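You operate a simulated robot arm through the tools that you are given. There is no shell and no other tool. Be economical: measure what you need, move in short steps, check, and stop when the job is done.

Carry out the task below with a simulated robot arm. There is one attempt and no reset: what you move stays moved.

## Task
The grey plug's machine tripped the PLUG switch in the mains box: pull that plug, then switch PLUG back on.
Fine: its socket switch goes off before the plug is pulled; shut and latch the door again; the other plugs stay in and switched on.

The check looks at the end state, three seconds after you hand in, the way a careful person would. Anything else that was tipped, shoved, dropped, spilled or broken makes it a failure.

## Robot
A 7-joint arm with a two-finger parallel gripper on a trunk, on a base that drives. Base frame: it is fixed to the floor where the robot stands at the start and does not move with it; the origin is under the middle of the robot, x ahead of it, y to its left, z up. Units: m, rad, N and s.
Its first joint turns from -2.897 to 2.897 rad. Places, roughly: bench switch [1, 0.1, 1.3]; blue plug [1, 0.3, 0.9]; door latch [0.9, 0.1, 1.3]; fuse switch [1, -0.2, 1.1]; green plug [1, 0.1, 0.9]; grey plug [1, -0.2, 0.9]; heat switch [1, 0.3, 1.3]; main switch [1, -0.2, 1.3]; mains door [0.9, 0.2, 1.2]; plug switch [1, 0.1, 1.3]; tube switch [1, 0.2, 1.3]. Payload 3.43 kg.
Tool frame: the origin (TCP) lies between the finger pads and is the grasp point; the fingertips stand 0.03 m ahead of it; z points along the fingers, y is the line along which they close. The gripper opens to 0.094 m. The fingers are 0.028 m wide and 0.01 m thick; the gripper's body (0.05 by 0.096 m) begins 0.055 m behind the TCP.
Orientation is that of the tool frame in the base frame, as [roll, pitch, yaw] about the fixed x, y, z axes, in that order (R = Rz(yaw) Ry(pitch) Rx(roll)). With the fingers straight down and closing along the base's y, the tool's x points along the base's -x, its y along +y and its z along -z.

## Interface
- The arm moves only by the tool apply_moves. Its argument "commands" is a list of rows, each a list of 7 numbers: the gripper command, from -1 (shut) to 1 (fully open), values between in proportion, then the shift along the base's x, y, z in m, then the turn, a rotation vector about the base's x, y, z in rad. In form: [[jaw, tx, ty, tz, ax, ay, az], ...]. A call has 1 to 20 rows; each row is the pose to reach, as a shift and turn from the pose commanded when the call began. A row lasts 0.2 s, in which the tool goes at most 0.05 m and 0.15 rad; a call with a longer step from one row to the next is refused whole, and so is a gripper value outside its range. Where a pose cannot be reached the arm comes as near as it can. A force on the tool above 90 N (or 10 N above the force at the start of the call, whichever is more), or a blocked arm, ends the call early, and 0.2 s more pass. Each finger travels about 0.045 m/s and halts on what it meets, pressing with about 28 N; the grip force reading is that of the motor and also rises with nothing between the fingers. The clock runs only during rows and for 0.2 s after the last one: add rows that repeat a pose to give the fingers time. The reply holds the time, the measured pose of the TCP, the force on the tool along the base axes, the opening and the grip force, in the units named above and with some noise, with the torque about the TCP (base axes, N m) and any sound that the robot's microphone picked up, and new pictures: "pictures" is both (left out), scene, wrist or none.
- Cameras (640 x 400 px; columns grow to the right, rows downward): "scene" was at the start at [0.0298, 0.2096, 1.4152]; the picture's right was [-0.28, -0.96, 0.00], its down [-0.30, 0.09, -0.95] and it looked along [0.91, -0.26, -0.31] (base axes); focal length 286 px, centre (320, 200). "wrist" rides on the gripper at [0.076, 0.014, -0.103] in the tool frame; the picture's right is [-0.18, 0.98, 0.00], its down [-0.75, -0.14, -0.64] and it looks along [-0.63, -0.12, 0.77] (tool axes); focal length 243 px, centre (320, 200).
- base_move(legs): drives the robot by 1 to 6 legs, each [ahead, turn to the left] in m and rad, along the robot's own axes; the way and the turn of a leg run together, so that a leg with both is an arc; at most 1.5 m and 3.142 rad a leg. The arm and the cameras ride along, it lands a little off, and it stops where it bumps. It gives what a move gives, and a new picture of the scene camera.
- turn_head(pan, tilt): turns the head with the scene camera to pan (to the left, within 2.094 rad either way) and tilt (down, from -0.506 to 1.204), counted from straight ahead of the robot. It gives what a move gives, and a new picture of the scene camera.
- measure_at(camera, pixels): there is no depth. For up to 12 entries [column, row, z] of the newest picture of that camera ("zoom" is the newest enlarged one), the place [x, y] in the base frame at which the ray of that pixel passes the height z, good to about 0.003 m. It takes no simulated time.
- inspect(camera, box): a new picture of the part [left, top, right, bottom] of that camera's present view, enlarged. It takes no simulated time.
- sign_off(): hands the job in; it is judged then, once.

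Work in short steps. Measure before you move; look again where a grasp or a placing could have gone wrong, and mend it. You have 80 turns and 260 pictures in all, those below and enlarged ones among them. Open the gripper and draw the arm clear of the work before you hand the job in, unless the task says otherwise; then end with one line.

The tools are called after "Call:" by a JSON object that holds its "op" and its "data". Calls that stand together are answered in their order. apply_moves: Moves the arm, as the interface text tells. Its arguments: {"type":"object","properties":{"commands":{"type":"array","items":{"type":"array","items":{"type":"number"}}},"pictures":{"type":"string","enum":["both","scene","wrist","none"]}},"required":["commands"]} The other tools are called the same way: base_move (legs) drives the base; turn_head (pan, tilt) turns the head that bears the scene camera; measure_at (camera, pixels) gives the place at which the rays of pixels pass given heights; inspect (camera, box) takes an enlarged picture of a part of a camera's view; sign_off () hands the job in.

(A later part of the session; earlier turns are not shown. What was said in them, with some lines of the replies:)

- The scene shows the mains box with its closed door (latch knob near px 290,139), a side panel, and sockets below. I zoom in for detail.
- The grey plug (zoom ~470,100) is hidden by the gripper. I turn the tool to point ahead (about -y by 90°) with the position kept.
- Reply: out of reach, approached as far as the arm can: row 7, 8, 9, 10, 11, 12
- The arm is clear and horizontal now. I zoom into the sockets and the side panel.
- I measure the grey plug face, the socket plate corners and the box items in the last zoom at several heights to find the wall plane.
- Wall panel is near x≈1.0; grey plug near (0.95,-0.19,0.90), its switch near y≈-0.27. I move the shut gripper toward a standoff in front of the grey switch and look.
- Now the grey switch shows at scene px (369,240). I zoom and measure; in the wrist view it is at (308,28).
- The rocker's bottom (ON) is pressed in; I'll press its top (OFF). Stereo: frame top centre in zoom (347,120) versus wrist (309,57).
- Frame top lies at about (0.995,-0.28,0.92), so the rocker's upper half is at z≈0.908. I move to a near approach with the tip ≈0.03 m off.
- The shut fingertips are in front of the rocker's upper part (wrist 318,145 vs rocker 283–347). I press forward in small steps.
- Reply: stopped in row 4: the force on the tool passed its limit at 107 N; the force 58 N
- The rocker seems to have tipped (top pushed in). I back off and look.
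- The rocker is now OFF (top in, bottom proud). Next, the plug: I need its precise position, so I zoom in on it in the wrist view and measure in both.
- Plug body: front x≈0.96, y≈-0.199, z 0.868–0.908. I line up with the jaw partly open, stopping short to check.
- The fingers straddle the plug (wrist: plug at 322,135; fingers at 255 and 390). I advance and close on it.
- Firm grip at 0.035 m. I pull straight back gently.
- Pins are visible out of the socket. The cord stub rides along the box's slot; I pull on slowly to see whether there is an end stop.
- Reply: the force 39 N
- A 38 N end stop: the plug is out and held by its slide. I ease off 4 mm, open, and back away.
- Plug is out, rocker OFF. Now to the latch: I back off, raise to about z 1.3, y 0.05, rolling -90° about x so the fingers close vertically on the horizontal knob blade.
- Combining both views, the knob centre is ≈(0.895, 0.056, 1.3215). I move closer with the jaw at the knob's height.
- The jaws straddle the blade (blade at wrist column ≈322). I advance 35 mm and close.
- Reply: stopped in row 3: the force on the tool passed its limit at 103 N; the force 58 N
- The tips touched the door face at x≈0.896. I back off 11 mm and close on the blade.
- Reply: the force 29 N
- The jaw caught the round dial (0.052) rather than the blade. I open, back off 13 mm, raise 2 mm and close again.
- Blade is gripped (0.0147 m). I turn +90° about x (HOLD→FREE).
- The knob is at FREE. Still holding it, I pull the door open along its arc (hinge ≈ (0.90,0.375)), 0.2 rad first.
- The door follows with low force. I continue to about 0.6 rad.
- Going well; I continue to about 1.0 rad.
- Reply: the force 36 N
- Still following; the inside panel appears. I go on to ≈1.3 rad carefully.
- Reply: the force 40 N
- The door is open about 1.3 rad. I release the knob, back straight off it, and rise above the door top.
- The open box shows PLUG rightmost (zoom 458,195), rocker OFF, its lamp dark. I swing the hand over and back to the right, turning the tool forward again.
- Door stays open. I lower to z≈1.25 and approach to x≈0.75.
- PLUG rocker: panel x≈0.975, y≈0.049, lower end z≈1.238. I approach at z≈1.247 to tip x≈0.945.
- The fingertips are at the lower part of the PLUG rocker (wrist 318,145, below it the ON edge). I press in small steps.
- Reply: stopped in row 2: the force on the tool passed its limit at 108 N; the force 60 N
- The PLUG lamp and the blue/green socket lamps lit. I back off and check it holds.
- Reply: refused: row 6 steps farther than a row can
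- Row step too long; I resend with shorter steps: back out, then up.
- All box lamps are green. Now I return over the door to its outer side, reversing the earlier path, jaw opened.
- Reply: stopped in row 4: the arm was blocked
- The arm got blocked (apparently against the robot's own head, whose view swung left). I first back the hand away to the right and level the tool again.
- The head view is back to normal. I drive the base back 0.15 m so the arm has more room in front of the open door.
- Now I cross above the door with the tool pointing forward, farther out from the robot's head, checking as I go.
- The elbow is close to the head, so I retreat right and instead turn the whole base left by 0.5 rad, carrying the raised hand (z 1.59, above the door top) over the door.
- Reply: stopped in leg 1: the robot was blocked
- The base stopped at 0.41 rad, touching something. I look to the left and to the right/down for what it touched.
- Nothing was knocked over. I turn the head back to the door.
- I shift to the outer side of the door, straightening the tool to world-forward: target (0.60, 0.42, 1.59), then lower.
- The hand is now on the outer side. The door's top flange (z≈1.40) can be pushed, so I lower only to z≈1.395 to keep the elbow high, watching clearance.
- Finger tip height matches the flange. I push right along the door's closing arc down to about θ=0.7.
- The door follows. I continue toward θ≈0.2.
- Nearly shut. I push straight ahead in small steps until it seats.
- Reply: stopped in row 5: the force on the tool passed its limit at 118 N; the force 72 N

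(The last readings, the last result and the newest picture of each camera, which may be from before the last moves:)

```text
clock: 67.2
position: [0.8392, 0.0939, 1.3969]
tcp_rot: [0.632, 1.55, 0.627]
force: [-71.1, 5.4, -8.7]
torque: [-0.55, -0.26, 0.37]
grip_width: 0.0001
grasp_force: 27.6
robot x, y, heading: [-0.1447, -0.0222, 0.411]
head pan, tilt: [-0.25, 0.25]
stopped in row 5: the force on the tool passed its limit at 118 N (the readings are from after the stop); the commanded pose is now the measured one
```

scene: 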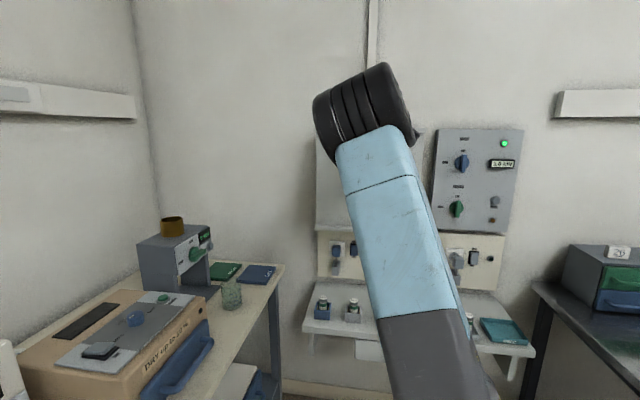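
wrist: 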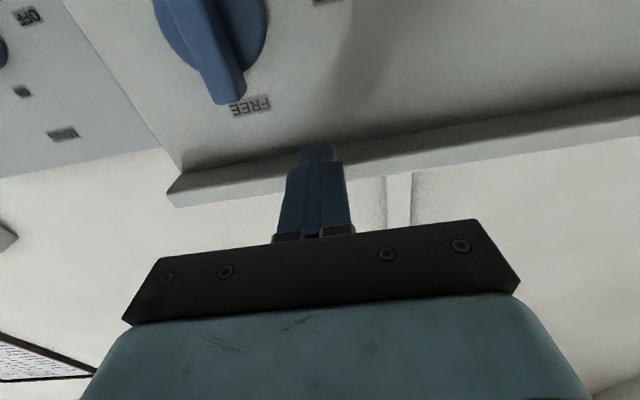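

The door seats at the same x as at first (force 118 N). Now I back off and line up with the knob (0.055, 1.321), jaw open, to turn it back to HOLD.

Call:
{"op": "apply_moves", "data": {"commands": [[-1, -0.03, 0, 0, 0, 0, 0], [0.0, -0.07, 0, 0, 0, 0, 0], [0.0, -0.07, -0.02, -0.04, 0, 0, 0], [0.0, -0.07, -0.0385, -0.075, 0, 0, 0], [0.0, -0.06, -0.0385, -0.076, 0, 0, 0], [0.0, -0.06, -0.0385, -0.076, 0, 0, 0]]}}

```text
clock: 68.7
position: [0.785, 0.0568, 1.3169]
tcp_rot: [0.719, 1.551, 0.715]
force: [0.6, 0.0, -0.4]
torque: [0.01, -0.04, 0.0]
grip_width: 0.0466
grasp_force: 0.0
robot x, y, heading: [-0.1428, -0.0227, 0.409]
head pan, tilt: [-0.25, 0.25]
```

scene: 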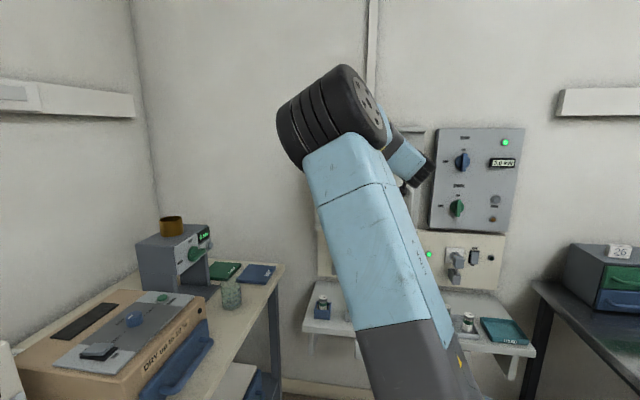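
wrist: 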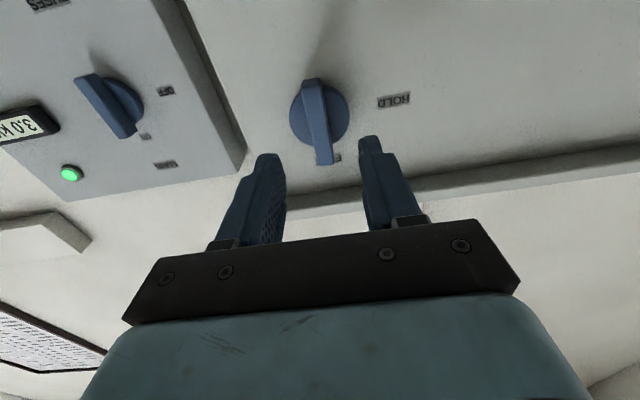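

The blade lies between the jaws. I advance to the earlier grip pose (x 0.846, z 1.321) and close.

Call:
{"op": "apply_moves", "data": {"commands": [[0.0, 0.03, -0.001, 0.004, 0, 0, 0], [0.0, 0.05, -0.001, 0.004, 0, 0, 0], [0.0, 0.061, -0.001, 0.004, 0, 0, 0], [0.0, 0.061, -0.001, 0.004, 0, 0, 0], [-1, 0.061, -0.001, 0.004, 0, 0, 0], [-1, 0.061, -0.001, 0.004, 0, 0, 0], [-1, 0.061, -0.001, 0.004, 0, 0, 0], [-1, 0.061, -0.001, 0.004, 0, 0, 0]], "pictures": "wrist"}}

```text
clock: 70.5
position: [0.8476, 0.0551, 1.3216]
tcp_rot: [0.676, 1.555, 0.672]
force: [-0.4, 4.3, 1.2]
torque: [-0.57, -0.04, 0.5]
grip_width: 0.0145
grasp_force: 45.1
robot x, y, heading: [-0.15, -0.0215, 0.407]
head pan, tilt: [-0.25, 0.25]
```

wrist: 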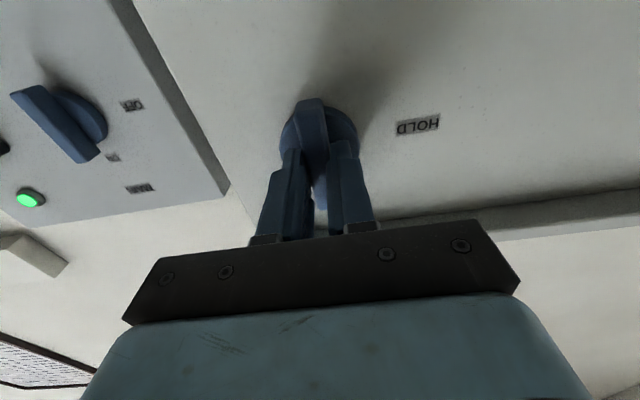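

Gripped (0.0145 m). I turn -90° about x, FREE→HOLD.

Call:
{"op": "apply_moves", "data": {"commands": [[-1, 0, 0, 0, -0.13, 0, 0], [-1, 0, 0, 0, -0.26, 0, 0], [-1, 0, 0, 0, -0.39, 0, 0], [-1, 0, 0, 0, -0.52, 0, 0], [-1, 0, 0, 0, -0.65, 0, 0], [-1, 0, 0, 0, -0.78, 0, 0], [-1, 0, 0, 0, -0.91, 0, 0], [-1, 0, 0, 0, -1.04, 0, 0], [-1, 0, 0, 0, -1.17, 0, 0], [-1, 0, 0, 0, -1.3, 0, 0], [-1, 0, 0, 0, -1.43, 0, 0], [-1, 0, 0, 0, -1.57, 0, 0], [-1, 0, 0, 0, -1.59, 0, 0]], "pictures": "wrist"}}

```text
clock: 73.2
position: [0.8464, 0.0575, 1.3193]
tcp_rot: [-1.567, -0.008, -1.558]
force: [-0.6, 12.1, -9.3]
torque: [0.59, 0.6, 0.93]
grip_width: 0.0146
grasp_force: 44.9
robot x, y, heading: [-0.1458, -0.0233, 0.413]
head pan, tilt: [-0.25, 0.25]
```

wrist: 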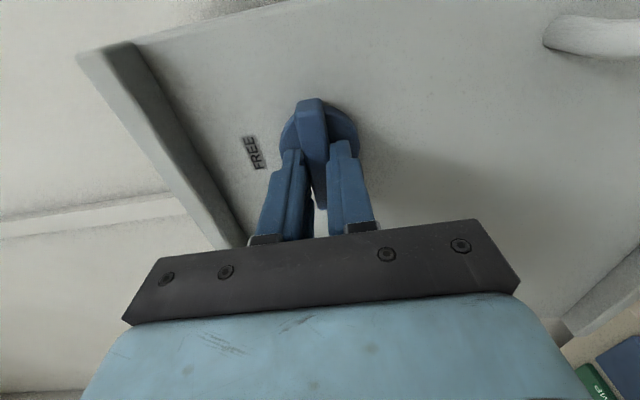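

The knob is at HOLD. I open, back straight off, and move the arm to the right and clear to check.

Call:
{"op": "apply_moves", "data": {"commands": [[0, 0, 0, 0, 0, 0, 0], [0, 0, 0, 0, 0, 0, 0], [0, 0, 0, 0, 0, 0, 0], [0, -0.04, 0, 0, 0, 0, 0], [0, -0.08, 0, 0, 0, 0, 0], [0, -0.12, 0, 0, 0, 0, 0], [0, -0.16, -0.02, 0, 0, 0, 0], [0, -0.19, -0.05, 0, 0, 0, 0], [0, -0.2, -0.09, 0.02, 0, 0, 0], [0, -0.2, -0.13, 0.04, 0, 0, 0], [0, -0.2, -0.17, 0.06, 0, 0, 0], [0, -0.2, -0.21, 0.08, 0, 0, 0], [0, -0.2, -0.25, 0.1, 0, 0, 0], [0, -0.2, -0.25, 0.1, 0, 0, 0]]}}

```text
clock: 76.2
position: [0.6459, -0.195, 1.4224]
tcp_rot: [-1.564, -0.008, -1.557]
force: [0.0, 0.5, 0.1]
torque: [0.01, 0.01, -0.02]
grip_width: 0.0468
grasp_force: 0.1
robot x, y, heading: [-0.1458, -0.0214, 0.415]
head pan, tilt: [-0.25, 0.25]
```

scene: 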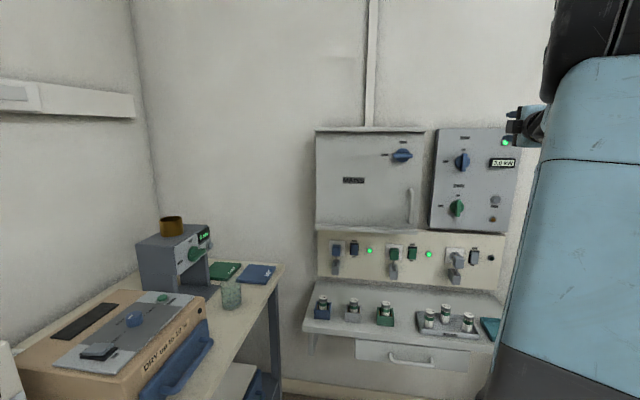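
wrist: 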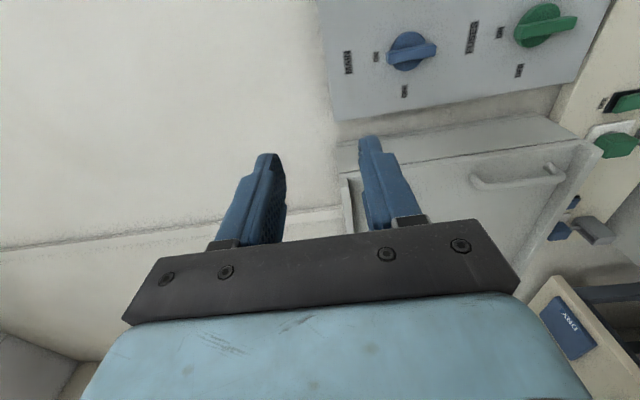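

Call:
{"op": "inspect", "data": {"camera": "scene", "box": [300, 115, 540, 265]}}

Call:
{"op": "inspect", "data": {"camera": "scene", "box": [310, 225, 502, 345]}}

Call:
{"op": "turn_head", "data": {"pan": 0.9, "tilt": 0.9}}

```text
2.67 times, centred on (420, 190) of scene
```

zoom: 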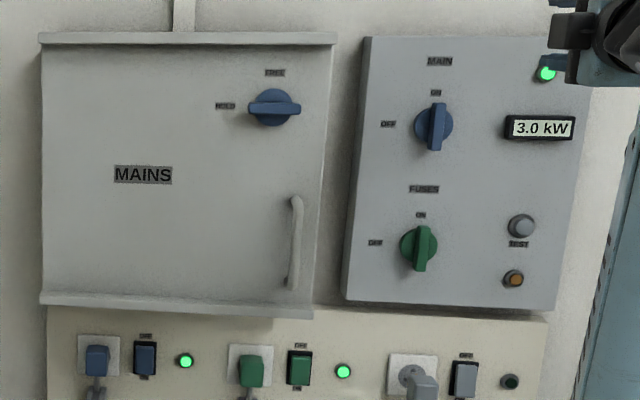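

```text
3.33 times, centred on (406, 285) of scene
```

zoom: 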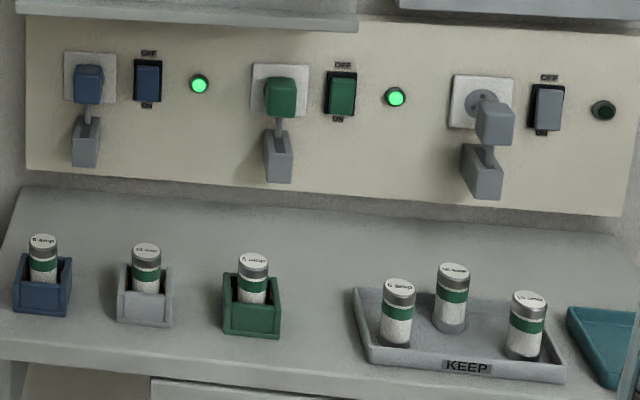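

```text
clock: 77.6
position: [0.6476, -0.1941, 1.4221]
tcp_rot: [-1.564, -0.011, -1.556]
force: [0.2, 0.1, 0.2]
torque: [0.02, 0.02, 0.0]
grip_width: 0.0472
grasp_force: 0.1
robot x, y, heading: [-0.1506, -0.0222, 0.414]
head pan, tilt: [0.901, 0.901]
```

scene: 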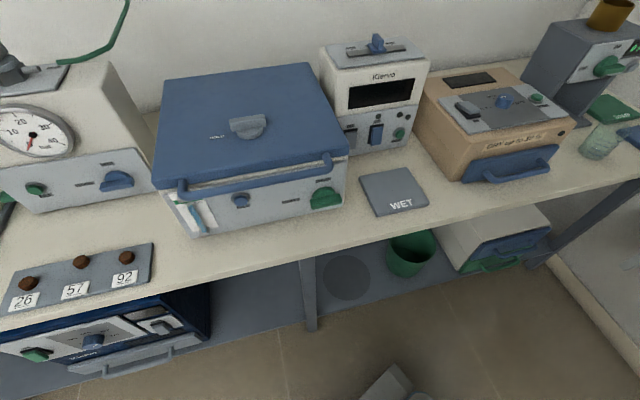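

Everything reads right, but the knob's blade looks slightly tilted; I zoom in on it.

Call:
{"op": "turn_head", "data": {"pan": -0.5, "tilt": 0.25}}

Call:
{"op": "inspect", "data": {"camera": "scene", "box": [260, 110, 388, 190]}}

```text
clock: 79.2
position: [0.647, -0.1945, 1.4221]
tcp_rot: [-1.565, -0.007, -1.557]
force: [0.7, -0.4, 0.3]
torque: [-0.02, -0.04, -0.04]
grip_width: 0.047
grasp_force: 0.1
robot x, y, heading: [-0.1463, -0.0254, 0.408]
head pan, tilt: [-0.499, 0.25]
```

scene: 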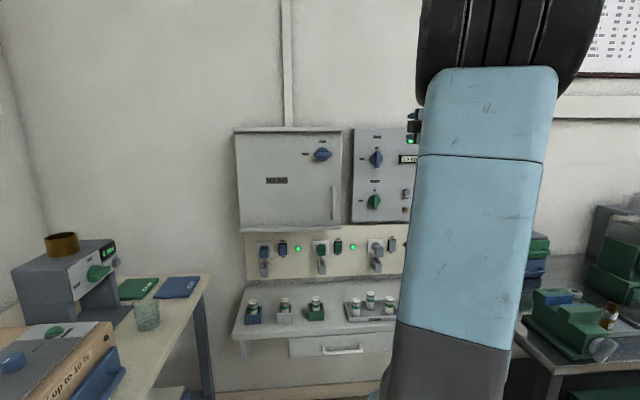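

```text
5.00 times, centred on (324, 150) of scene
```

zoom: 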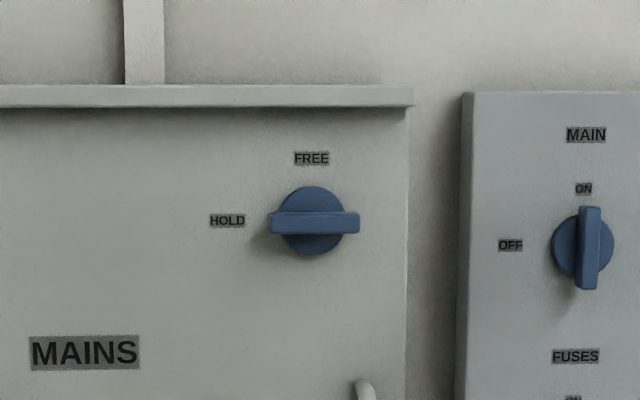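

The knob is square on HOLD, the door is shut, the blue and green lamps are lit, and the grey plug is out with its switch off. The arm is clear and the gripper is open, so I hand in.

Call:
{"op": "sign_off", "data": {}}

```text
The job is handed in.
```

I switched the grey plug's socket off, pulled the plug and switched PLUG back on. The door is shut and latched, and the blue and green plugs are still in and on. While crossing back over the door the arm bumped the robot's own head. Later the base stopped against something on a left turn. I saw nothing moved or knocked over after either.
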